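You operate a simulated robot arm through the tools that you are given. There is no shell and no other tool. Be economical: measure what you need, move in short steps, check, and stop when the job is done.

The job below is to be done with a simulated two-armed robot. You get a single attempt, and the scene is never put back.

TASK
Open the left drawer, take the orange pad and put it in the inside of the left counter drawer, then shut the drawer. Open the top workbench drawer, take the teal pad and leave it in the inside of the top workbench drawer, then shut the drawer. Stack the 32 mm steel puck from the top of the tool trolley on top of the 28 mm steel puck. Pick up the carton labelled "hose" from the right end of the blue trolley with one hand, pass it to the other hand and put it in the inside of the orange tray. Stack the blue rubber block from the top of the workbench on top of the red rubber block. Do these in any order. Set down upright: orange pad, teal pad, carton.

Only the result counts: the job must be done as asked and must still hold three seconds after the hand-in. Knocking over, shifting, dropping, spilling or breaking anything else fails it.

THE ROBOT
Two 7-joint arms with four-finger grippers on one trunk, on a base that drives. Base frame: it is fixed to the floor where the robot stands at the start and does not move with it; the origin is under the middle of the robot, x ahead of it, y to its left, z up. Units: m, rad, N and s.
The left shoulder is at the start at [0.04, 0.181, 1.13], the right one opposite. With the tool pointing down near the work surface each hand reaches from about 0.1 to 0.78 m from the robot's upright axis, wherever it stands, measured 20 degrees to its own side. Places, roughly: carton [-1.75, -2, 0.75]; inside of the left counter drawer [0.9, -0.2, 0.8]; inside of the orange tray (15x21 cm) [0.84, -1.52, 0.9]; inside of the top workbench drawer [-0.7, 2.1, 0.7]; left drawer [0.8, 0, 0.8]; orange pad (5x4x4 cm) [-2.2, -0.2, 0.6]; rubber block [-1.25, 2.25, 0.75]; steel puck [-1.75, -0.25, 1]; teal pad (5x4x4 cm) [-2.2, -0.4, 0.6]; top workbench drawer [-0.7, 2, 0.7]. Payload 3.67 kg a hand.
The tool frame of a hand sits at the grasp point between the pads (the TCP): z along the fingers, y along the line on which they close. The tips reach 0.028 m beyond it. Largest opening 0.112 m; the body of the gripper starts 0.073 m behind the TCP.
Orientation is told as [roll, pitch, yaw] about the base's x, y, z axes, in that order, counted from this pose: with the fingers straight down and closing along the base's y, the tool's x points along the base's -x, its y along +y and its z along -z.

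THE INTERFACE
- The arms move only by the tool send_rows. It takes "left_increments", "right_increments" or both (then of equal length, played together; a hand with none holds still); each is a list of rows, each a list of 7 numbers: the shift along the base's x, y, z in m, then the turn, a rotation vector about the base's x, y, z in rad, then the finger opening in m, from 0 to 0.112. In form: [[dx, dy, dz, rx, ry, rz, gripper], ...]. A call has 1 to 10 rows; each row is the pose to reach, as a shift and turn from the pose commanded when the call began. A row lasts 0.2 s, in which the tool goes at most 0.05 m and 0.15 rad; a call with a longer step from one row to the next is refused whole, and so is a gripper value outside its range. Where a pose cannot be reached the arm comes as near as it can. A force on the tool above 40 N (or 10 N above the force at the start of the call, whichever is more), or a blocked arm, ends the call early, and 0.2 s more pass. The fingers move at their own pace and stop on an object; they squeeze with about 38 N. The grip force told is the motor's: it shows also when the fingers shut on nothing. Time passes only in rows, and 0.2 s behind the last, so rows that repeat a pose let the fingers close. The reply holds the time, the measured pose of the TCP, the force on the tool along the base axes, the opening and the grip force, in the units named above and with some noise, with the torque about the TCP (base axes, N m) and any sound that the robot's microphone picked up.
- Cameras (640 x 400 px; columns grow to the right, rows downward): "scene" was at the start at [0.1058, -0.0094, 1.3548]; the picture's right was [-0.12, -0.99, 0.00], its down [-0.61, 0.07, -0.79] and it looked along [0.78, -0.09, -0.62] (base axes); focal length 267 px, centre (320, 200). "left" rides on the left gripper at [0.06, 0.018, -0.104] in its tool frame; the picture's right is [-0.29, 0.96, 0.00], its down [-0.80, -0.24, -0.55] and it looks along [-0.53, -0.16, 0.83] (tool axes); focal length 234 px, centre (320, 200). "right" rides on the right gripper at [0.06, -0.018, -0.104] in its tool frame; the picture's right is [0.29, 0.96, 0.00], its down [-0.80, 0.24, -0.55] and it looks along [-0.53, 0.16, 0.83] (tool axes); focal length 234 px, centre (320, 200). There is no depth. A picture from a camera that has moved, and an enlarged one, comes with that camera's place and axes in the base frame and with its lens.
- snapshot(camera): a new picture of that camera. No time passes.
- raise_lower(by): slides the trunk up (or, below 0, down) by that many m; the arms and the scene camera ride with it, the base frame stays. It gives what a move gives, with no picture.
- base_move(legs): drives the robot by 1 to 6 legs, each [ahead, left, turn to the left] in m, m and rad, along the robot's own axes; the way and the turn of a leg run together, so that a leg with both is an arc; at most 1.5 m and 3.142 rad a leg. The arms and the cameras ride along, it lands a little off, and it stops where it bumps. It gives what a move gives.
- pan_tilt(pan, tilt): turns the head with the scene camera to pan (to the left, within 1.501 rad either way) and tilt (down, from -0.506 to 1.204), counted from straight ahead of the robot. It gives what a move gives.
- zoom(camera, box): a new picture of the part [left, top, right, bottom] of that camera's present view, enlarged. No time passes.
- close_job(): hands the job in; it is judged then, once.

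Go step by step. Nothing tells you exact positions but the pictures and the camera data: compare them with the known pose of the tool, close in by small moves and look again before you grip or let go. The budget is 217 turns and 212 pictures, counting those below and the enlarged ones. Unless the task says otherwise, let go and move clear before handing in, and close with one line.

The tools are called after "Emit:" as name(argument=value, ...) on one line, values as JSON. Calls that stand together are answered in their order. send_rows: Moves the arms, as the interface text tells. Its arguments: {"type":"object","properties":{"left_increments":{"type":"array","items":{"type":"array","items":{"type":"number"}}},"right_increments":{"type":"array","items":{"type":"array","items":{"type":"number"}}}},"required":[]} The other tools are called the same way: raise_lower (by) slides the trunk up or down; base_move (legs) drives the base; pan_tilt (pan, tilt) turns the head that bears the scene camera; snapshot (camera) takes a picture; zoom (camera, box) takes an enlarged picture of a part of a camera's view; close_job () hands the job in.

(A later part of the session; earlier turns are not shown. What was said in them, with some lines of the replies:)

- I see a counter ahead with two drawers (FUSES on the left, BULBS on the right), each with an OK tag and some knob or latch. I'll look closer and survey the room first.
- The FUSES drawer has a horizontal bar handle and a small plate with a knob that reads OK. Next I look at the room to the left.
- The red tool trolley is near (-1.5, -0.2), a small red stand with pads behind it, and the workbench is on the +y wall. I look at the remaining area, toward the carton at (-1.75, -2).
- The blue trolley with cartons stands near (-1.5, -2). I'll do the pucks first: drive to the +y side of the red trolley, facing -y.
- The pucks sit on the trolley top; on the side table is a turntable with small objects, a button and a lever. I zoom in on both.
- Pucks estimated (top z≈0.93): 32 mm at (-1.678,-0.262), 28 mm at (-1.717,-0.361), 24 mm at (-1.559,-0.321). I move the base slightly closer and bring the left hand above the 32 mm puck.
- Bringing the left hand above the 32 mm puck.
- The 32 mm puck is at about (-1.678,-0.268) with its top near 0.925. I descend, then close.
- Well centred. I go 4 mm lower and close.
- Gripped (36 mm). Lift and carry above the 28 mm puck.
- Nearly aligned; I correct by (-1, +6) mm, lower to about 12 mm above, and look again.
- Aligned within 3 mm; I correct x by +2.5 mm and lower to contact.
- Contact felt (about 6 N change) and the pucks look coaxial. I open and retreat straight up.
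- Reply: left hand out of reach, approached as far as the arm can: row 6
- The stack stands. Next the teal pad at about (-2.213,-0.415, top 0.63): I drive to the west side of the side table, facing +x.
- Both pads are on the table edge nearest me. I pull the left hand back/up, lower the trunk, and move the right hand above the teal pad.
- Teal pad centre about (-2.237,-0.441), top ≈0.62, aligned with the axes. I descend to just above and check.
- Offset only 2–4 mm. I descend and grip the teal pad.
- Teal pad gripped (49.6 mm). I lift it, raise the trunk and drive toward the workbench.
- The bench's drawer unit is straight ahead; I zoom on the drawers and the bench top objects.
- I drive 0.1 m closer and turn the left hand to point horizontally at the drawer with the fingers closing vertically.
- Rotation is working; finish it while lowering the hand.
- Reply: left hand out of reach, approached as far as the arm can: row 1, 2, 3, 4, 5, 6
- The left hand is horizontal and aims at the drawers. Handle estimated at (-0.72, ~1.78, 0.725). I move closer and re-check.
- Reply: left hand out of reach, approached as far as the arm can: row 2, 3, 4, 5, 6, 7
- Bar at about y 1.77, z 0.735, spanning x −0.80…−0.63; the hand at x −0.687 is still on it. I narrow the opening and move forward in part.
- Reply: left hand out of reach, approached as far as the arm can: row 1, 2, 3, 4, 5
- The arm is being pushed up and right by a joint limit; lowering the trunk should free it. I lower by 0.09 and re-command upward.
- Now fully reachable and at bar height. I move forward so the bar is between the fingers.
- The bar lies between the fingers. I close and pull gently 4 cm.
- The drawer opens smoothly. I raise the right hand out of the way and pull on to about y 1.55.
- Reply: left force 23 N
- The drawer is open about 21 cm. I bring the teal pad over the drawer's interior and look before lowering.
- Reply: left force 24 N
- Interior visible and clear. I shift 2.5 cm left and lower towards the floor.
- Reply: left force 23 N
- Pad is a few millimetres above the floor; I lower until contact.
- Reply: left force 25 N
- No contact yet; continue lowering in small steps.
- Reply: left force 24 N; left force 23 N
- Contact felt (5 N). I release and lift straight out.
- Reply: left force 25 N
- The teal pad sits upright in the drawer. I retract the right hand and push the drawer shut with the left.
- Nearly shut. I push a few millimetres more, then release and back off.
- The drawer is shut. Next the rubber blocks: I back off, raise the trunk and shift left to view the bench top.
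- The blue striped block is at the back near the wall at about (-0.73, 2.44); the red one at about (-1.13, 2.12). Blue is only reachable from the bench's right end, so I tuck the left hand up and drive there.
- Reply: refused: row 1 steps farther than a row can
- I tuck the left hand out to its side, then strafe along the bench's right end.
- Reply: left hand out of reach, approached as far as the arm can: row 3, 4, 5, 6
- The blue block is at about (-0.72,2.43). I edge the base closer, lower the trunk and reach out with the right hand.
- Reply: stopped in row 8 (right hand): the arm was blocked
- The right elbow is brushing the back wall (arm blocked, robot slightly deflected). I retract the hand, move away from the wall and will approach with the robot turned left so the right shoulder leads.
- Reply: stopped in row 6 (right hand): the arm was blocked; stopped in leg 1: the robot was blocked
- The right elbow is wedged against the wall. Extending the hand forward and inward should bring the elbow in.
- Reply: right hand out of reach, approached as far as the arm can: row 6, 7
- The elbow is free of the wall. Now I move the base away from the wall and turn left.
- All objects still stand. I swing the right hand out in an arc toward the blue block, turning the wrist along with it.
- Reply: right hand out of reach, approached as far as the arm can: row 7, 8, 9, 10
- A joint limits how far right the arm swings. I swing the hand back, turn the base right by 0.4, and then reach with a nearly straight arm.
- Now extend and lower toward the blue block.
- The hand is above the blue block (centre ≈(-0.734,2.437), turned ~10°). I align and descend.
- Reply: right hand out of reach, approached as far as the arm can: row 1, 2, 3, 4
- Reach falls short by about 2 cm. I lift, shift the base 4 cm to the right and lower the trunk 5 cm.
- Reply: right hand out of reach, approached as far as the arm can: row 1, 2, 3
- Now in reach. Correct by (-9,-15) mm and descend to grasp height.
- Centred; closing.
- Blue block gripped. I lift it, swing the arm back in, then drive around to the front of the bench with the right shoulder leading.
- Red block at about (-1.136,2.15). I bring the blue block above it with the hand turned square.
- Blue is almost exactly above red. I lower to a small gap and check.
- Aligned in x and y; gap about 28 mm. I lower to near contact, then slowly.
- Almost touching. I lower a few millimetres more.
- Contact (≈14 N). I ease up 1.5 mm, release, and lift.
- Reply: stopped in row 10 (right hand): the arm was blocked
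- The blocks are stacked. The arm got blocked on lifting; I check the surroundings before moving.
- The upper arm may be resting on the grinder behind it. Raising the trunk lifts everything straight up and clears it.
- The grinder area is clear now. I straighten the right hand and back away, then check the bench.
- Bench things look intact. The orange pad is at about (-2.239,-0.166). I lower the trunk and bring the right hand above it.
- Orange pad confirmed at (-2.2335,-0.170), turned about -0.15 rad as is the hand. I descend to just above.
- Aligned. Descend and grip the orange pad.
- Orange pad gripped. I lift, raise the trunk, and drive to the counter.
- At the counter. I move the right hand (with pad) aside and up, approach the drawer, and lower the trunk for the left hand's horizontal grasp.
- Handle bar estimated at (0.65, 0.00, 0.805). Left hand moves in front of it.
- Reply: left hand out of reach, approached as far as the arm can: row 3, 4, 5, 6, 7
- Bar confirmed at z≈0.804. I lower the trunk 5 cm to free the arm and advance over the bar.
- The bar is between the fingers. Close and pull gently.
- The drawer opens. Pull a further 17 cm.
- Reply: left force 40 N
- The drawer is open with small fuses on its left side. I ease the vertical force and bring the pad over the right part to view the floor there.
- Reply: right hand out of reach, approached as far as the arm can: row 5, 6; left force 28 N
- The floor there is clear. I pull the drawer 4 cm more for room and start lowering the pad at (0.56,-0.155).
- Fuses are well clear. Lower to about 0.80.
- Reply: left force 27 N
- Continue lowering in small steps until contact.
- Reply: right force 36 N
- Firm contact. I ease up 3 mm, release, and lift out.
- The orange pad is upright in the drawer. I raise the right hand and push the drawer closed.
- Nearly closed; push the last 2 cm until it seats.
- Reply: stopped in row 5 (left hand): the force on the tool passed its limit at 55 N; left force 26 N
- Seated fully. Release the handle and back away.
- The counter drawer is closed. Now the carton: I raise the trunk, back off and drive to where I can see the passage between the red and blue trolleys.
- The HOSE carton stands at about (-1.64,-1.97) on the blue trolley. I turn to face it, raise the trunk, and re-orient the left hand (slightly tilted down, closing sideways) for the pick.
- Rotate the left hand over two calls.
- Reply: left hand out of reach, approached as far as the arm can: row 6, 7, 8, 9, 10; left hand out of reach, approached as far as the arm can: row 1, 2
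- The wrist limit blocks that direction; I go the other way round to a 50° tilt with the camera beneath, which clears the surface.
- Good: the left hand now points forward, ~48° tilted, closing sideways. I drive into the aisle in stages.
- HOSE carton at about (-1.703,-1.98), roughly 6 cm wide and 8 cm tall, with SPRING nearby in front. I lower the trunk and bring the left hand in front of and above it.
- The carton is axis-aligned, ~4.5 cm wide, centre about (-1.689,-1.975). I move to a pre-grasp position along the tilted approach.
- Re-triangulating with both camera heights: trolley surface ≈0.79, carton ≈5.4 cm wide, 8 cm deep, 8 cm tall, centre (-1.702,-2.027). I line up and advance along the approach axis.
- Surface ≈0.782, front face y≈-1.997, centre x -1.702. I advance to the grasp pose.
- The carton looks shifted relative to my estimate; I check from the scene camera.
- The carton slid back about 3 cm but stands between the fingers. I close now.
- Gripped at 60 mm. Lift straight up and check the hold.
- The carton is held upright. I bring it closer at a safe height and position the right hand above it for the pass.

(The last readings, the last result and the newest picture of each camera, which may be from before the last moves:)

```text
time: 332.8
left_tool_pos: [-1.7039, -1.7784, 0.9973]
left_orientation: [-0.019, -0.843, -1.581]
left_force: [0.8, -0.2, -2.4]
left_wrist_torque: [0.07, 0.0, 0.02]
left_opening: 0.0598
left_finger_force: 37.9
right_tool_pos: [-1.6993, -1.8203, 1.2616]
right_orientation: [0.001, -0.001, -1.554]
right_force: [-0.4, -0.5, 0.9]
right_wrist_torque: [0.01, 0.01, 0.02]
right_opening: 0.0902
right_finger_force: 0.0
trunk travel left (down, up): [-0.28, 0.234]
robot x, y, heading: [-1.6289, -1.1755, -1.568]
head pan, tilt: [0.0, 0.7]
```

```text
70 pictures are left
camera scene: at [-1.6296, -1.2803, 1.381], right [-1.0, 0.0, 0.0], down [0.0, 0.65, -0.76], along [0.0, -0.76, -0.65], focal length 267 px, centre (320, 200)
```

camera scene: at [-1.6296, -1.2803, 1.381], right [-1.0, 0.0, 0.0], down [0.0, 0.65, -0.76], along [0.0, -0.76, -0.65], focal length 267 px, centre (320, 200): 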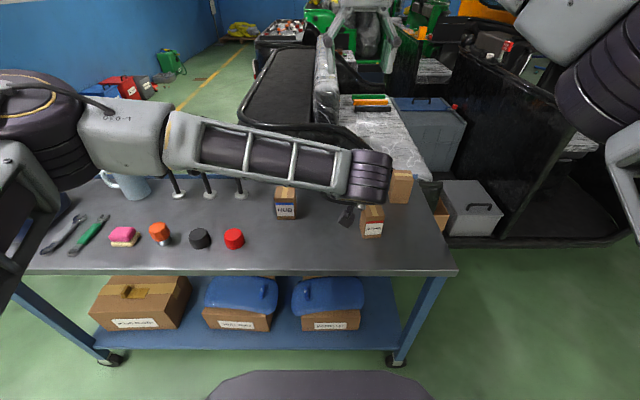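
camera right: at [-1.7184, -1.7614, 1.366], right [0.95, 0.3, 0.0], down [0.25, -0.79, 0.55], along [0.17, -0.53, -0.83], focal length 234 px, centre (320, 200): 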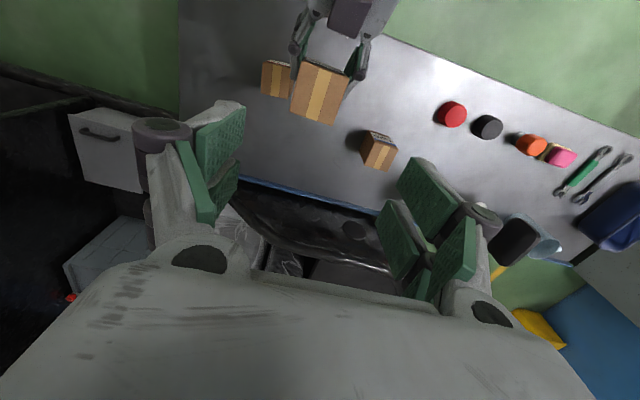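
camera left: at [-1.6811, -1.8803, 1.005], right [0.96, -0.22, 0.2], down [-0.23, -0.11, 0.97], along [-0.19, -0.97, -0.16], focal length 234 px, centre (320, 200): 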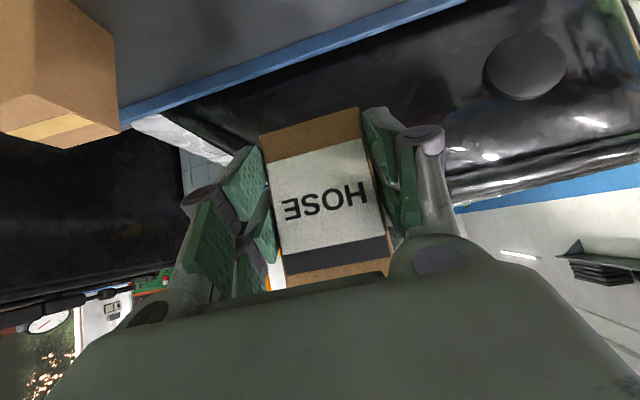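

The carton top is centred below at (-1.703,-1.810). I lower the right hand, its fingers just beyond the left fingertips.

Emit:
send_rows(right_increments=[[-0.004, -0.001, -0.045, 0, 0, 0, 0.09], [-0.004, -0.001, -0.09, 0, 0, 0, 0.09], [-0.004, -0.001, -0.135, 0, 0, 0, 0.09], [-0.004, -0.001, -0.165, 0, 0, 0, 0.09], [-0.004, -0.001, -0.165, 0, 0, 0, 0.09]])

Emit:
snapshot(camera="right")

Emit:
snapshot(camera="left")

```text
time: 334.0
left_tool_pos: [-1.7037, -1.7775, 0.9973]
left_orientation: [-0.02, -0.847, -1.58]
left_force: [1.0, -0.1, -2.2]
left_wrist_torque: [0.06, 0.03, 0.0]
left_opening: 0.0597
left_finger_force: 38.3
right_tool_pos: [-1.7067, -1.8213, 1.0997]
right_orientation: [-0.001, 0.0, -1.554]
right_force: [0.7, 0.4, 0.3]
right_wrist_torque: [0.05, 0.0, 0.05]
right_opening: 0.09
right_finger_force: 0.0
trunk travel left (down, up): [-0.28, 0.234]
robot x, y, heading: [-1.6287, -1.1782, -1.573]
head pan, tilt: [0.0, 0.7]
```

```text
69 pictures are left
camera right: at [-1.725, -1.7616, 1.2036], right [0.95, 0.31, 0.0], down [0.25, -0.79, 0.56], along [0.17, -0.53, -0.83], focal length 234 px, centre (320, 200)
```

right: 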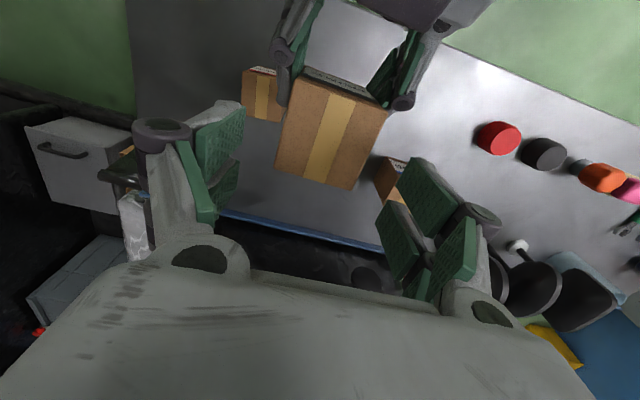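

```text
68 pictures are left
camera left: at [-1.6821, -1.6623, 1.0226], right [0.96, -0.22, 0.2], down [-0.23, -0.11, 0.97], along [-0.19, -0.97, -0.15], focal length 234 px, centre (320, 200)
```

left: 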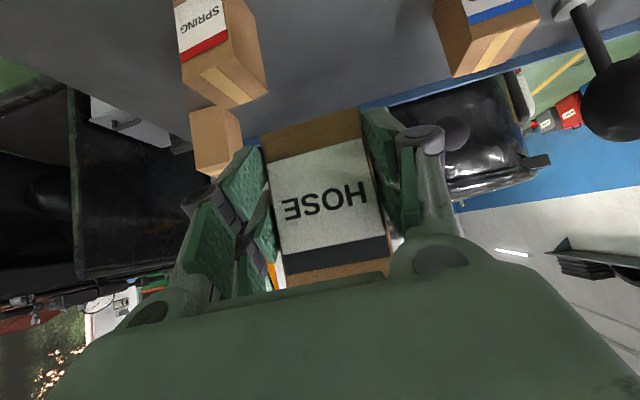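

Clear. Descend to gripping depth and close the right hand.

Emit:
send_rows(right_increments=[[0.004, -0.002, -0.03, 0, 0, 0, 0.09], [0.004, -0.002, -0.06, 0, 0, 0, 0.09], [0.004, -0.002, -0.07, 0, 0, 0, 0.09], [0.004, -0.002, -0.07, 0, 0, 0, 0.07], [0.004, -0.002, -0.07, 0, 0, 0, 0.045], [0.004, -0.002, -0.07, 0, 0, 0, 0.03], [0.004, -0.002, -0.07, 0, 0, 0, 0.03]])

Emit:
snapshot(camera="right")

```text
time: 335.6
left_tool_pos: [-1.702, -1.7788, 0.9969]
left_orientation: [-0.018, -0.844, -1.58]
left_force: [14.8, 1.1, -9.2]
left_wrist_torque: [0.22, -0.09, 0.22]
left_opening: 0.0595
left_finger_force: 38.1
right_tool_pos: [-1.7036, -1.8233, 1.0257]
right_orientation: [0.0, -0.001, -1.553]
right_force: [-13.5, -2.0, 6.8]
right_wrist_torque: [0.14, 0.53, 0.41]
right_opening: 0.0846
right_finger_force: 38.2
trunk travel left (down, up): [-0.28, 0.234]
robot x, y, heading: [-1.6272, -1.1764, -1.57]
head pan, tilt: [0.0, 0.7]
```

```text
67 pictures are left
camera right: at [-1.7214, -1.7636, 1.1306], right [0.95, 0.3, 0.0], down [0.25, -0.79, 0.55], along [0.17, -0.53, -0.83], focal length 234 px, centre (320, 200)
```

right: 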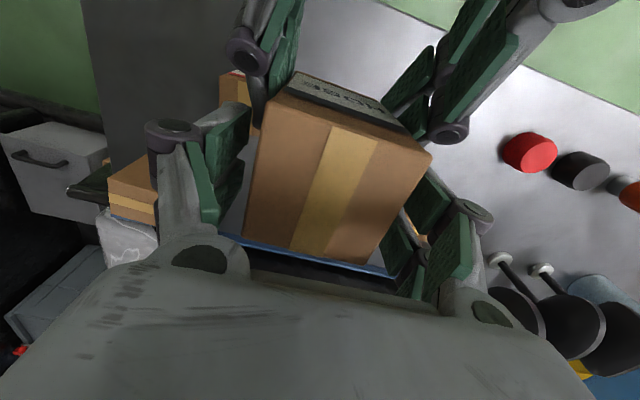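

The right finger meets the left hand's fingertip. I open, shift 1.4 cm farther and 1 cm up, and close again.

Emit:
send_rows(right_increments=[[0, 0, 0, 0, 0, 0, 0.1], [0, 0, 0.004, 0, 0, 0, 0.1], [0.002, -0.007, 0.01, 0, 0, 0, 0.1], [0.002, -0.014, 0.01, 0, 0, 0, 0.1], [0.002, -0.014, 0.01, 0, 0, 0, 0.075], [0.002, -0.014, 0.01, 0, 0, 0, 0.05], [0.002, -0.014, 0.01, 0, 0, 0, 0.03], [0.002, -0.014, 0.01, 0, 0, 0, 0.03]])

Emit:
snapshot(camera="right")

```text
time: 337.4
left_tool_pos: [-1.7015, -1.7782, 0.9964]
left_orientation: [-0.015, -0.842, -1.58]
left_force: [21.5, 6.5, -6.5]
left_wrist_torque: [0.15, 0.21, 1.2]
left_opening: 0.0594
left_finger_force: 37.9
right_tool_pos: [-1.7018, -1.8373, 1.0365]
right_orientation: [-0.002, 0.0, -1.557]
right_force: [-20.7, -6.0, 4.7]
right_wrist_torque: [0.0, 0.68, 0.02]
right_opening: 0.0598
right_finger_force: 38.0
trunk travel left (down, up): [-0.28, 0.234]
robot x, y, heading: [-1.6297, -1.1744, -1.571]
head pan, tilt: [0.0, 0.7]
```

```text
66 pictures are left
camera right: at [-1.7206, -1.7778, 1.141], right [0.95, 0.3, 0.0], down [0.25, -0.79, 0.55], along [0.17, -0.53, -0.83], focal length 234 px, centre (320, 200)
```

right: 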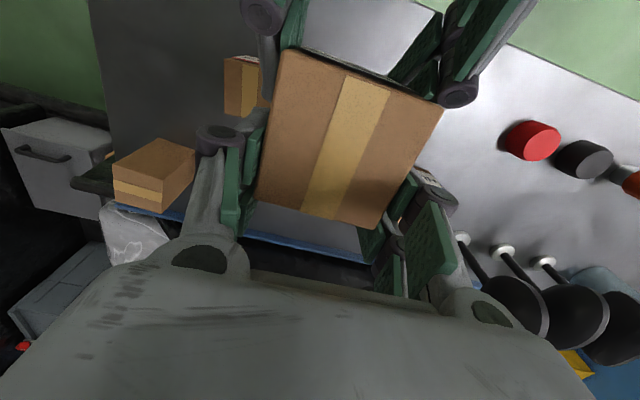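

Both hands hold the carton (59.8 mm). I relieve the side load, then release the left and withdraw it straight back.

Emit:
send_rows(left_increments=[[0, 0, 0, 0, 0, 0, 0.03], [0, 0, 0, 0, 0, 0, 0.065], [0, 0, 0, 0, 0, 0, 0.085], [0, 0, 0, 0, 0, 0, 0.09], [0, 0.02, 0, 0, 0, 0, 0.09], [0, 0.05, 0, 0, 0, 0, 0.09], [0, 0.09, 0, 0, 0, 0, 0.09], [0, 0.12, 0, 0, 0, 0, 0.09]], right_increments=[[-0.002, 0, 0, 0, 0, 0, 0.03], [-0.002, 0, 0, 0, 0, 0, 0.03], [-0.002, 0, 0, 0, 0, 0, 0.03], [-0.002, 0, 0, 0, 0, 0, 0.03], [-0.002, 0, 0, 0, 0, 0, 0.03], [-0.002, 0, 0, 0, 0, 0, 0.03], [-0.002, 0, 0, 0, 0, 0, 0.03], [-0.002, 0, 0, 0, 0, 0, 0.03]])

Emit:
snapshot(camera="left")

Emit:
snapshot(camera="right")

```text
time: 339.2
left_tool_pos: [-1.7017, -1.6576, 0.9991]
left_orientation: [-0.019, -0.845, -1.581]
left_force: [-0.2, -0.3, -0.4]
left_wrist_torque: [0.01, 0.01, 0.0]
left_opening: 0.0902
left_finger_force: 0.2
right_tool_pos: [-1.7015, -1.835, 1.0371]
right_orientation: [0.001, -0.001, -1.554]
right_force: [0.1, -1.0, -0.7]
right_wrist_torque: [-0.06, -0.01, 0.02]
right_opening: 0.0592
right_finger_force: 38.2
trunk travel left (down, up): [-0.28, 0.234]
robot x, y, heading: [-1.6274, -1.1793, -1.566]
head pan, tilt: [0.0, 0.7]
```

```text
65 pictures are left
camera left: at [-1.681, -1.5426, 1.0246], right [0.96, -0.22, 0.2], down [-0.23, -0.11, 0.97], along [-0.19, -0.97, -0.15], focal length 234 px, centre (320, 200)
```

left: 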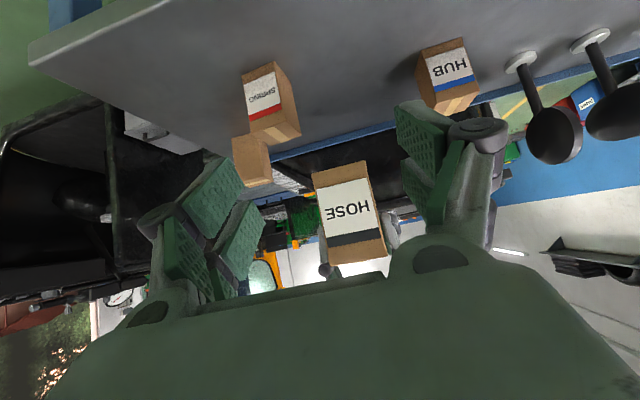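

```text
64 pictures are left
camera right: at [-1.7207, -1.7767, 1.1411], right [0.95, 0.31, 0.0], down [0.25, -0.79, 0.55], along [0.17, -0.53, -0.83], focal length 234 px, centre (320, 200)
```

right: 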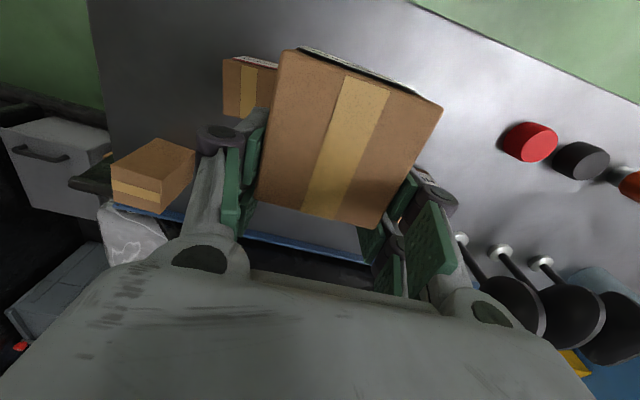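

The right hand holds the carton alone; the pass is done. I raise the trunk, leave the aisle and turn to the counter.

Emit:
raise_lower(by=0.2)

Emit:
base_move(legs=[[0, 0.65, 0], [0, 0.63, 0], [0, 0, 1.566]])

Emit:
pan_tilt(pan=-0.15, tilt=0.5)

Emit:
snapshot(camera="scene")

```text
time: 341.3
left_tool_pos: [-1.7023, -1.6581, 1.1994]
left_orientation: [-0.019, -0.846, -1.581]
left_force: [0.7, 0.0, -0.3]
left_wrist_torque: [0.03, 0.04, 0.01]
left_opening: 0.0902
left_finger_force: 0.1
right_tool_pos: [-1.7005, -1.8367, 1.2377]
right_orientation: [-0.002, 0.0, -1.553]
right_force: [-0.2, -0.4, -2.2]
right_wrist_torque: [-0.08, 0.01, -0.02]
right_opening: 0.0594
right_finger_force: 38.2
trunk travel left (down, up): [-0.48, 0.034]
robot x, y, heading: [-1.632, -1.1772, -1.57]
head pan, tilt: [0.0, 0.7]
```

```text
time: 352.4
left_tool_pos: [0.1396, -1.2623, 1.1997]
left_orientation: [-0.02, -0.844, -0.059]
left_force: [-1.1, -1.0, -0.4]
left_wrist_torque: [-0.01, 0.01, 0.02]
left_opening: 0.0899
left_finger_force: 0.1
right_tool_pos: [0.3177, -1.27, 1.2369]
right_orientation: [-0.001, 0.0, -0.028]
right_force: [-0.1, 0.1, -1.7]
right_wrist_torque: [0.03, -0.09, 0.01]
right_opening: 0.0595
right_finger_force: 38.2
trunk travel left (down, up): [-0.48, 0.034]
robot x, y, heading: [-0.342, -1.169, -0.042]
head pan, tilt: [0.0, 0.7]
```

```text
time: 353.2
left_tool_pos: [0.14, -1.2616, 1.1992]
left_orientation: [-0.019, -0.845, -0.054]
left_force: [0.0, 0.7, 0.3]
left_wrist_torque: [0.02, 0.0, 0.03]
left_opening: 0.0899
left_finger_force: 0.1
right_tool_pos: [0.3175, -1.2684, 1.237]
right_orientation: [0.0, -0.001, -0.028]
right_force: [-0.4, -0.4, -2.4]
right_wrist_torque: [0.0, -0.05, -0.01]
right_opening: 0.0595
right_finger_force: 38.0
trunk travel left (down, up): [-0.48, 0.034]
robot x, y, heading: [-0.3445, -1.167, -0.038]
head pan, tilt: [-0.15, 0.499]
```

```text
63 pictures are left
camera scene: at [-0.2312, -1.1844, 1.5994], right [-0.19, -0.98, 0.0], down [-0.47, 0.09, -0.88], along [0.86, -0.17, -0.48], focal length 267 px, centre (320, 200)
```

scene: 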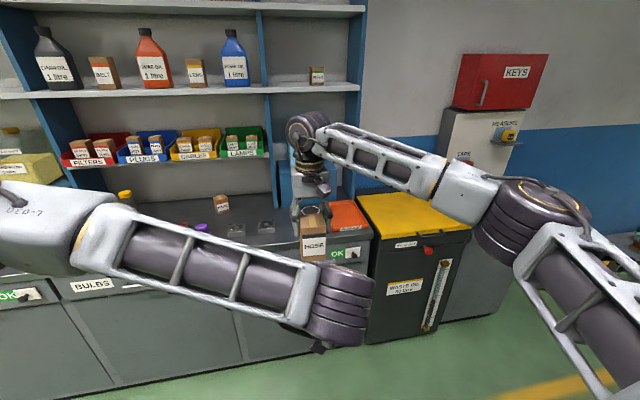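

The orange tray is at about (0.83,-1.53) on the counter end. I spread the hands and drive closer.

Emit:
send_rows(left_increments=[[0, 0.04, 0.01, 0, 0, 0, 0.09], [0, 0.08, 0.02, 0, 0, 0, 0.09], [0, 0.12, 0.02, 0, 0, 0, 0.09], [0, 0.16, 0.02, 0, 0, 0, 0.09], [0, 0.2, 0.02, 0, 0, 0, 0.09]], right_increments=[[0, -0.03, 0, 0, 0, 0.01, 0.03], [-0.01, -0.06, 0, 0, 0, 0.02, 0.03], [-0.02, -0.09, 0, 0, 0, 0.03, 0.03], [-0.03, -0.12, 0, 0, 0, 0.03, 0.03], [-0.04, -0.15, 0, 0, 0, 0.03, 0.03]])

Emit:
base_move(legs=[[0, -0.1, 0.04], [0.42, 0, 0]])

Emit:
pan_tilt(pan=-0.25, tilt=0.75)

Emit:
snapshot(camera="scene")

Emit:
snapshot(camera="right")

```text
time: 354.4
left_tool_pos: [0.1384, -1.0619, 1.2198]
left_orientation: [-0.019, -0.845, -0.058]
left_force: [0.8, -0.6, 0.1]
left_wrist_torque: [-0.02, -0.06, 0.03]
left_opening: 0.0901
left_finger_force: 0.0
right_tool_pos: [0.274, -1.4192, 1.2385]
right_orientation: [0.0, -0.003, 0.003]
right_force: [-1.0, 0.2, -1.7]
right_wrist_torque: [-0.03, -0.07, -0.01]
right_opening: 0.0593
right_finger_force: 38.0
trunk travel left (down, up): [-0.48, 0.034]
robot x, y, heading: [-0.3464, -1.163, -0.042]
head pan, tilt: [-0.15, 0.499]
```

```text
time: 357.8
left_tool_pos: [0.5479, -1.1549, 1.2195]
left_orientation: [-0.019, -0.846, -0.031]
left_force: [0.2, -0.4, 0.4]
left_wrist_torque: [0.03, 0.0, -0.01]
left_opening: 0.0902
left_finger_force: 0.1
right_tool_pos: [0.693, -1.5086, 1.2376]
right_orientation: [0.0, -0.002, 0.029]
right_force: [0.2, 0.0, -1.7]
right_wrist_torque: [-0.01, -0.04, -0.02]
right_opening: 0.0594
right_finger_force: 37.8
trunk travel left (down, up): [-0.48, 0.034]
robot x, y, heading: [0.0691, -1.2717, -0.015]
head pan, tilt: [-0.15, 0.499]
```

```text
time: 358.5
left_tool_pos: [0.5484, -1.1564, 1.2189]
left_orientation: [-0.019, -0.842, -0.032]
left_force: [0.4, 0.6, -0.1]
left_wrist_torque: [0.0, 0.0, -0.02]
left_opening: 0.0903
left_finger_force: 0.1
right_tool_pos: [0.6946, -1.5076, 1.2363]
right_orientation: [0.0, -0.001, 0.031]
right_force: [0.6, 0.0, -2.4]
right_wrist_torque: [-0.02, -0.03, 0.02]
right_opening: 0.0592
right_finger_force: 38.2
trunk travel left (down, up): [-0.48, 0.034]
robot x, y, heading: [0.0732, -1.2733, -0.016]
head pan, tilt: [-0.25, 0.75]
```

```text
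62 pictures are left
camera scene: at [0.1714, -1.294, 1.5775], right [-0.26, -0.96, 0.0], down [-0.66, 0.18, -0.73], along [0.71, -0.19, -0.68], focal length 267 px, centre (320, 200)
```

scene: 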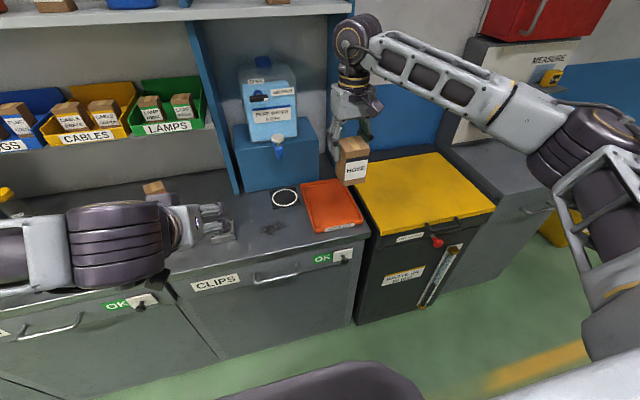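

```text
61 pictures are left
camera right: at [0.635, -1.5282, 1.3408], right [-0.32, 0.95, 0.0], down [0.79, 0.26, 0.55], along [0.53, 0.18, -0.83], focal length 234 px, centre (320, 200)
```

right: 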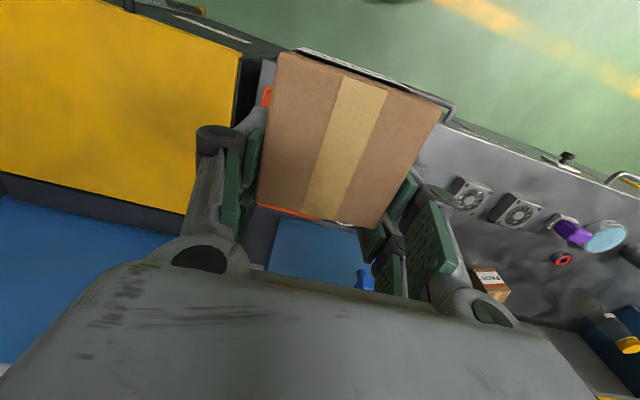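

Tray spans x 0.70–0.93, y −1.59…−1.42. I pull the left hand back, drive 12 cm closer, and lower the trunk.

Emit:
send_rows(left_increments=[[-0.04, 0.01, 0, 0, 0, 0, 0.09], [-0.08, 0.02, 0, 0, 0, 0, 0.09], [-0.12, 0.03, 0.01, 0, 0, 0, 0.09], [-0.16, 0.04, 0.02, 0, 0, 0, 0.09], [-0.2, 0.05, 0.03, 0, 0, 0, 0.09]])

Emit:
base_move(legs=[[0.115, 0, 0.015]])

Emit:
raise_lower(by=-0.15)

Emit:
snapshot(camera="scene")

Emit:
snapshot(camera="right")

```text
time: 359.7
left_tool_pos: [0.4693, -1.2278, 1.3264]
left_orientation: [-0.012, -0.843, -0.033]
left_force: [-0.5, -0.2, 0.2]
left_wrist_torque: [0.0, 0.01, -0.05]
left_opening: 0.0901
left_finger_force: 0.1
left hand out of reach, approached as far as the arm can: row 1, 2, 3, 4, 5
right_tool_pos: [0.6931, -1.5113, 1.2391]
right_orientation: [0.001, -0.001, 0.028]
right_force: [-0.2, -0.2, -2.2]
right_wrist_torque: [0.02, -0.11, -0.01]
right_opening: 0.0593
right_finger_force: 37.9
trunk travel left (down, up): [-0.48, 0.034]
robot x, y, heading: [0.0682, -1.2739, -0.013]
head pan, tilt: [-0.25, 0.75]
```

```text
time: 361.0
left_tool_pos: [0.5854, -1.2211, 1.3257]
left_orientation: [-0.015, -0.843, -0.021]
left_force: [-0.4, 0.5, -0.5]
left_wrist_torque: [0.0, -0.02, -0.01]
left_opening: 0.0902
left_finger_force: 0.0
right_tool_pos: [0.8122, -1.5018, 1.2388]
right_orientation: [0.0, -0.003, 0.043]
right_force: [-0.7, 0.0, -2.0]
right_wrist_torque: [0.02, -0.03, 0.03]
right_opening: 0.0594
right_finger_force: 38.2
trunk travel left (down, up): [-0.48, 0.034]
robot x, y, heading: [0.1878, -1.2729, -0.007]
head pan, tilt: [-0.25, 0.75]
```

```text
time: 362.7
left_tool_pos: [0.5879, -1.2208, 1.1739]
left_orientation: [-0.018, -0.84, -0.02]
left_force: [-0.2, 0.0, 0.9]
left_wrist_torque: [0.01, -0.06, -0.04]
left_opening: 0.0899
left_finger_force: 0.1
right_tool_pos: [0.814, -1.5003, 1.0854]
right_orientation: [0.001, -0.002, 0.042]
right_force: [-0.5, -0.3, -0.6]
right_wrist_torque: [0.0, 0.02, 0.01]
right_opening: 0.0595
right_finger_force: 38.0
trunk travel left (down, up): [-0.33, 0.184]
robot x, y, heading: [0.1908, -1.2724, -0.007]
head pan, tilt: [-0.25, 0.75]
```

```text
60 pictures are left
camera scene: at [0.2878, -1.294, 1.4264], right [-0.25, -0.97, 0.0], down [-0.66, 0.17, -0.73], along [0.71, -0.18, -0.68], focal length 267 px, centre (320, 200)
```

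scene: 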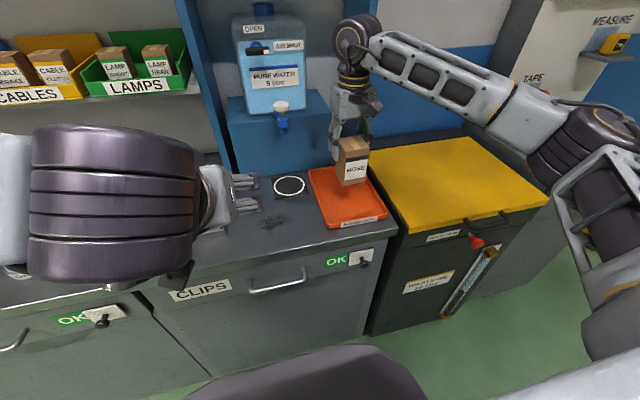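

```text
59 pictures are left
camera right: at [0.7545, -1.5224, 1.1904], right [-0.33, 0.94, 0.0], down [0.79, 0.27, 0.56], along [0.52, 0.18, -0.83], focal length 234 px, centre (320, 200)
```

right: 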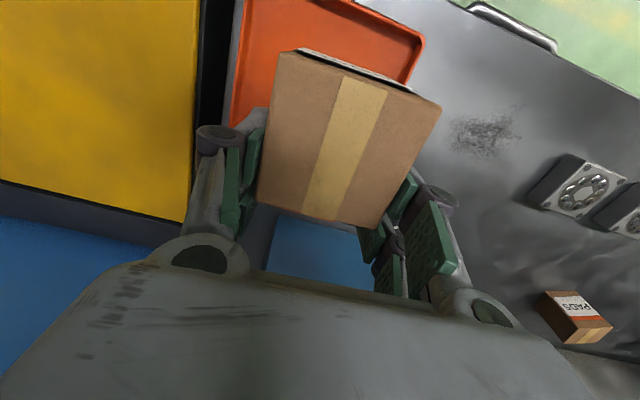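

Well over the tray. I lower the carton toward its floor.

Emit:
send_rows(right_increments=[[0.005, -0.004, -0.02, 0, 0, -0.02, 0.03], [0.01, -0.008, -0.045, 0, 0, -0.04, 0.03], [0.01, -0.008, -0.065, 0, 0, -0.04, 0.03], [0.01, -0.008, -0.078, 0, 0, -0.04, 0.03], [0.01, -0.008, -0.084, 0, 0, -0.04, 0.03]])

Emit:
zoom(camera="scene", box=[270, 120, 430, 240])

```text
time: 363.9
left_tool_pos: [0.5859, -1.2215, 1.1743]
left_orientation: [-0.013, -0.84, -0.018]
left_force: [0.6, 0.2, -0.5]
left_wrist_torque: [-0.04, 0.02, 0.01]
left_opening: 0.0902
left_finger_force: 0.1
right_tool_pos: [0.8238, -1.5087, 1.0009]
right_orientation: [0.0, -0.002, 0.002]
right_force: [-0.5, 0.9, -1.9]
right_wrist_torque: [0.0, -0.06, 0.0]
right_opening: 0.0592
right_finger_force: 38.1
trunk travel left (down, up): [-0.33, 0.184]
robot x, y, heading: [0.1876, -1.2718, -0.004]
head pan, tilt: [-0.25, 0.75]
```

```text
3.33 times, centred on (350, 180) of scene
camera zoom: at [0.2879, -1.2941, 1.4264], right [-0.25, -0.97, 0.0], down [-0.66, 0.17, -0.73], along [0.71, -0.18, -0.68], focal length 890 px, centre (220, 267)
```

zoom: 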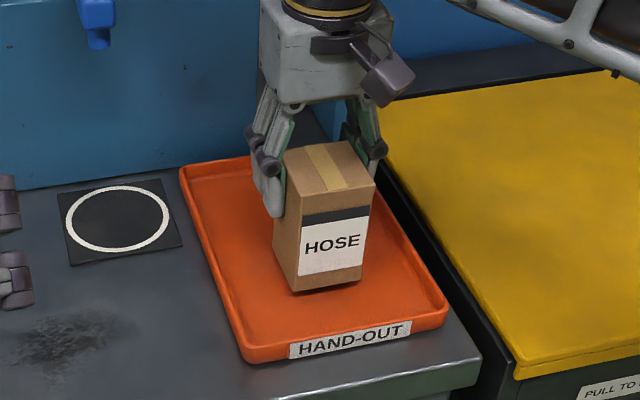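

Inside the tray area; lower slowly to contact.

Emit:
send_rows(right_increments=[[0, 0, -0.003, 0, 0, 0, 0.03], [0, 0, -0.006, 0, 0, 0, 0.03], [0, 0, -0.009, 0, 0, 0, 0.03]])

```text
time: 364.7
left_tool_pos: [0.587, -1.2222, 1.1741]
left_orientation: [-0.016, -0.842, -0.019]
left_force: [0.6, -0.7, 0.0]
left_wrist_torque: [-0.01, -0.03, 0.04]
left_opening: 0.0899
left_finger_force: 0.0
right_tool_pos: [0.8212, -1.5101, 0.992]
right_orientation: [-0.001, -0.003, 0.002]
right_force: [0.0, 0.2, -1.9]
right_wrist_torque: [0.0, -0.09, -0.01]
right_opening: 0.0595
right_finger_force: 37.8
trunk travel left (down, up): [-0.33, 0.184]
robot x, y, heading: [0.1907, -1.2747, -0.003]
head pan, tilt: [-0.25, 0.75]
```

Emit:
send_rows(right_increments=[[0, 0, -0.0025, 0, 0, 0, 0.03], [0, 0, -0.005, 0, 0, 0, 0.03], [0, 0, -0.0075, 0, 0, 0, 0.03]])

Emit:
zoom(camera="scene", box=[270, 120, 430, 240])

```text
time: 365.5
left_tool_pos: [0.5855, -1.2206, 1.1751]
left_orientation: [-0.017, -0.841, -0.018]
left_force: [-0.4, 0.4, -0.4]
left_wrist_torque: [-0.01, 0.01, 0.01]
left_opening: 0.0902
left_finger_force: 0.1
right_tool_pos: [0.8248, -1.5092, 0.9874]
right_orientation: [-0.001, -0.002, 0.002]
right_force: [-0.2, -1.3, 10.0]
right_wrist_torque: [-0.47, 0.66, 0.04]
right_opening: 0.0595
right_finger_force: 38.1
trunk travel left (down, up): [-0.33, 0.184]
robot x, y, heading: [0.192, -1.2735, -0.004]
head pan, tilt: [-0.25, 0.75]
```

```text
3.33 times, centred on (350, 180) of scene
camera zoom: at [0.2865, -1.2936, 1.4266], right [-0.25, -0.97, 0.0], down [-0.66, 0.17, -0.73], along [0.71, -0.18, -0.68], focal length 890 px, centre (220, 267)
```

zoom: 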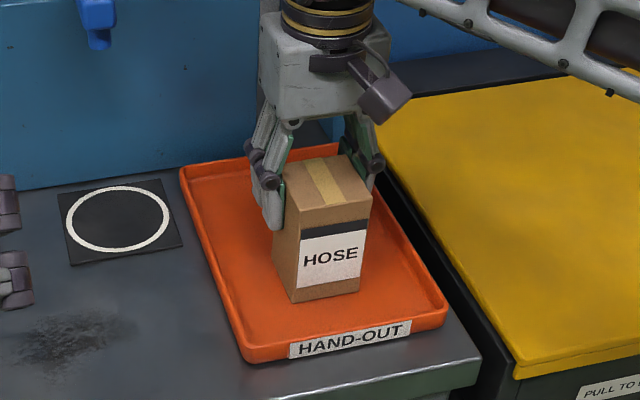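

Contact made. I release and lift clear.

Emit:
send_rows(right_increments=[[0, 0, 0, 0, 0, 0, 0.062], [0, 0, 0, 0, 0, 0, 0.068], [0, 0, 0, 0, 0, 0, 0.085], [0, 0, 0, 0, 0, 0, 0.085], [0, 0, 0.03, 0, 0, 0, 0.085], [0, 0, 0.07, 0, 0, 0, 0.085], [0, 0, 0.12, 0, 0, 0, 0.085], [-0.03, 0, 0.16, 0, 0, 0, 0.085]])

Emit:
zoom(camera="scene", box=[270, 120, 430, 240])

Emit:
snapshot(camera="right")

```text
time: 367.3
left_tool_pos: [0.5854, -1.2227, 1.1746]
left_orientation: [-0.017, -0.842, -0.02]
left_force: [-0.4, 0.4, 0.5]
left_wrist_torque: [-0.03, -0.03, 0.02]
left_opening: 0.0903
left_finger_force: 0.0
right_tool_pos: [0.7933, -1.5128, 1.1443]
right_orientation: [0.0, 0.0, 0.002]
right_force: [-0.9, -0.5, 0.4]
right_wrist_torque: [0.01, -0.03, 0.01]
right_opening: 0.0852
right_finger_force: 0.0
trunk travel left (down, up): [-0.33, 0.184]
robot x, y, heading: [0.1895, -1.2748, -0.0]
head pan, tilt: [-0.25, 0.75]
```

```text
3.33 times, centred on (350, 180) of scene
camera zoom: at [0.2856, -1.2942, 1.4266], right [-0.25, -0.97, 0.0], down [-0.66, 0.17, -0.73], along [0.71, -0.18, -0.68], focal length 890 px, centre (220, 267)
```

zoom: 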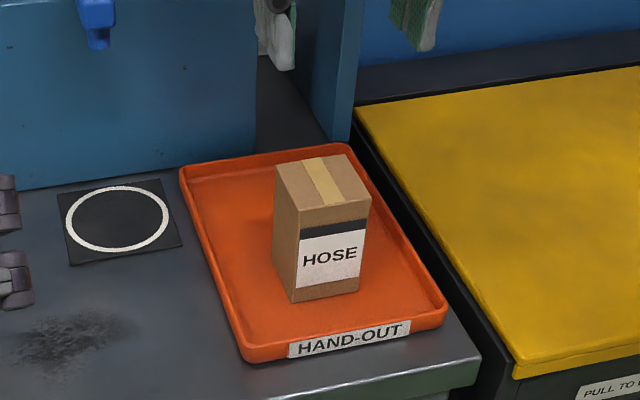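

```text
55 pictures are left
camera right: at [0.7334, -1.5309, 1.2493], right [-0.29, 0.96, 0.0], down [0.8, 0.24, 0.56], along [0.53, 0.16, -0.83], focal length 234 px, centre (320, 200)
```

right: 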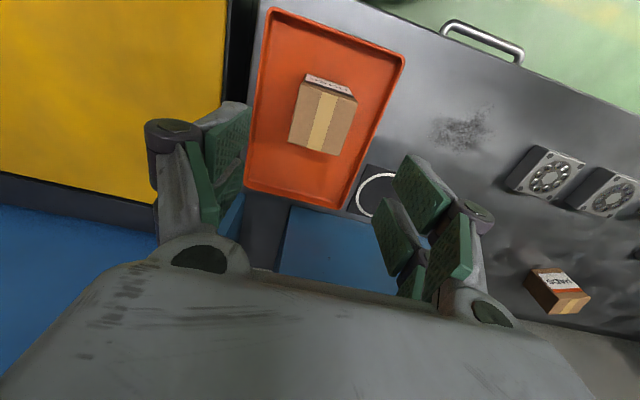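

The carton stands upright in the orange tray. I back away and take a last look at the stacks and drawers.

Emit:
base_move(legs=[[-0.5, 0, 0], [0, 0, 2.2]])

Emit:
pan_tilt(pan=0.5, tilt=0.4)

Emit:
zoom(camera="scene", box=[0, 60, 640, 340])

Emit:
pan_tilt(pan=-0.8, tilt=0.35)

Emit:
snapshot(camera="scene")

```text
time: 376.0
left_tool_pos: [-0.5736, -0.9675, 1.1734]
left_orientation: [-0.017, -0.841, 2.134]
left_force: [-0.1, -1.6, 0.2]
left_wrist_torque: [0.01, -0.01, -0.01]
left_opening: 0.0898
left_finger_force: 0.1
right_tool_pos: [-0.4437, -0.6329, 1.145]
right_orientation: [0.001, -0.001, 2.155]
right_force: [0.4, 0.7, 0.1]
right_wrist_torque: [-0.01, 0.01, 0.02]
right_opening: 0.085
right_finger_force: 0.0
trunk travel left (down, up): [-0.33, 0.184]
robot x, y, heading: [-0.3095, -1.2704, 2.151]
head pan, tilt: [-0.25, 0.75]
```

```text
time: 377.1
left_tool_pos: [-0.573, -0.9675, 1.1731]
left_orientation: [-0.016, -0.841, 2.135]
left_force: [0.3, 0.4, -0.5]
left_wrist_torque: [-0.01, 0.03, -0.02]
left_opening: 0.09
left_finger_force: 0.1
right_tool_pos: [-0.4441, -0.6329, 1.1442]
right_orientation: [0.001, -0.002, 2.155]
right_force: [0.0, -0.8, -0.2]
right_wrist_torque: [0.01, 0.01, -0.01]
right_opening: 0.0851
right_finger_force: 0.0
trunk travel left (down, up): [-0.33, 0.184]
robot x, y, heading: [-0.312, -1.2712, 2.151]
head pan, tilt: [0.499, 0.4]
```

```text
1.00 times, centred on (320, 200) of scene (not enlarged: the box is as wide or as high as the picture)
camera zoom: at [-0.4025, -1.2102, 1.4575], right [0.47, 0.88, 0.0], down [0.34, -0.18, -0.92], along [-0.81, 0.44, -0.39], focal length 267 px, centre (320, 200)
```

zoom: 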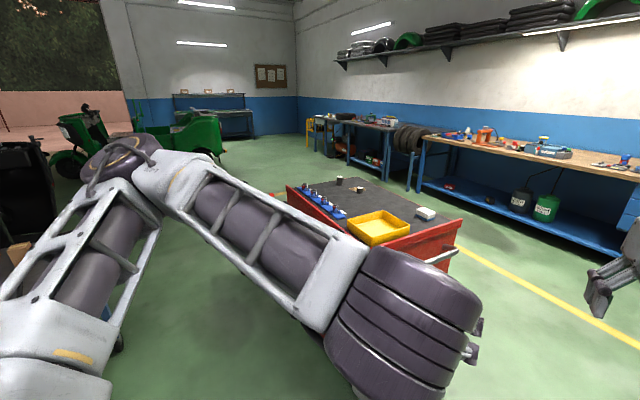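

```text
time: 378.6
left_tool_pos: [-0.573, -0.9667, 1.1736]
left_orientation: [-0.016, -0.84, 2.136]
left_force: [-0.7, 0.0, 0.2]
left_wrist_torque: [-0.02, 0.01, 0.02]
left_opening: 0.0901
left_finger_force: 0.1
right_tool_pos: [-0.4455, -0.6317, 1.1444]
right_orientation: [0.0, -0.002, 2.154]
right_force: [0.3, 0.2, 0.6]
right_wrist_torque: [0.0, -0.02, 0.0]
right_opening: 0.0849
right_finger_force: 0.1
trunk travel left (down, up): [-0.33, 0.184]
robot x, y, heading: [-0.3109, -1.2707, 2.153]
head pan, tilt: [-0.799, 0.351]
```

```text
53 pictures are left
camera scene: at [-0.3006, -1.1633, 1.462], right [0.98, -0.22, 0.0], down [-0.07, -0.34, -0.94], along [0.2, 0.92, -0.34], focal length 267 px, centre (320, 200)
```

scene: 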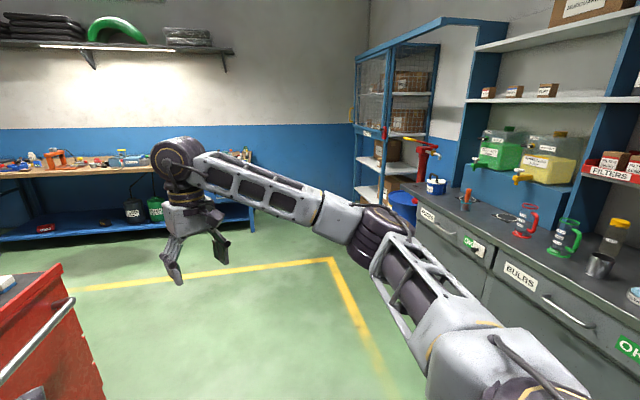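

The puck stack, the drawers in view and the carton all look as they should, and both hands are empty and clear, so I hand in.

Emit:
close_job()

```text
The job is handed in.
```

The job is handed in with all five parts done: both pads are in their shut drawers, the 32 mm puck is on the 28 mm, the blue block is on the red, and the HOSE carton went from left hand to right and stands upright in the orange tray. I saw every part in place after finishing it, but the block stack and workbench drawer were not seen up close again just before hand-in.
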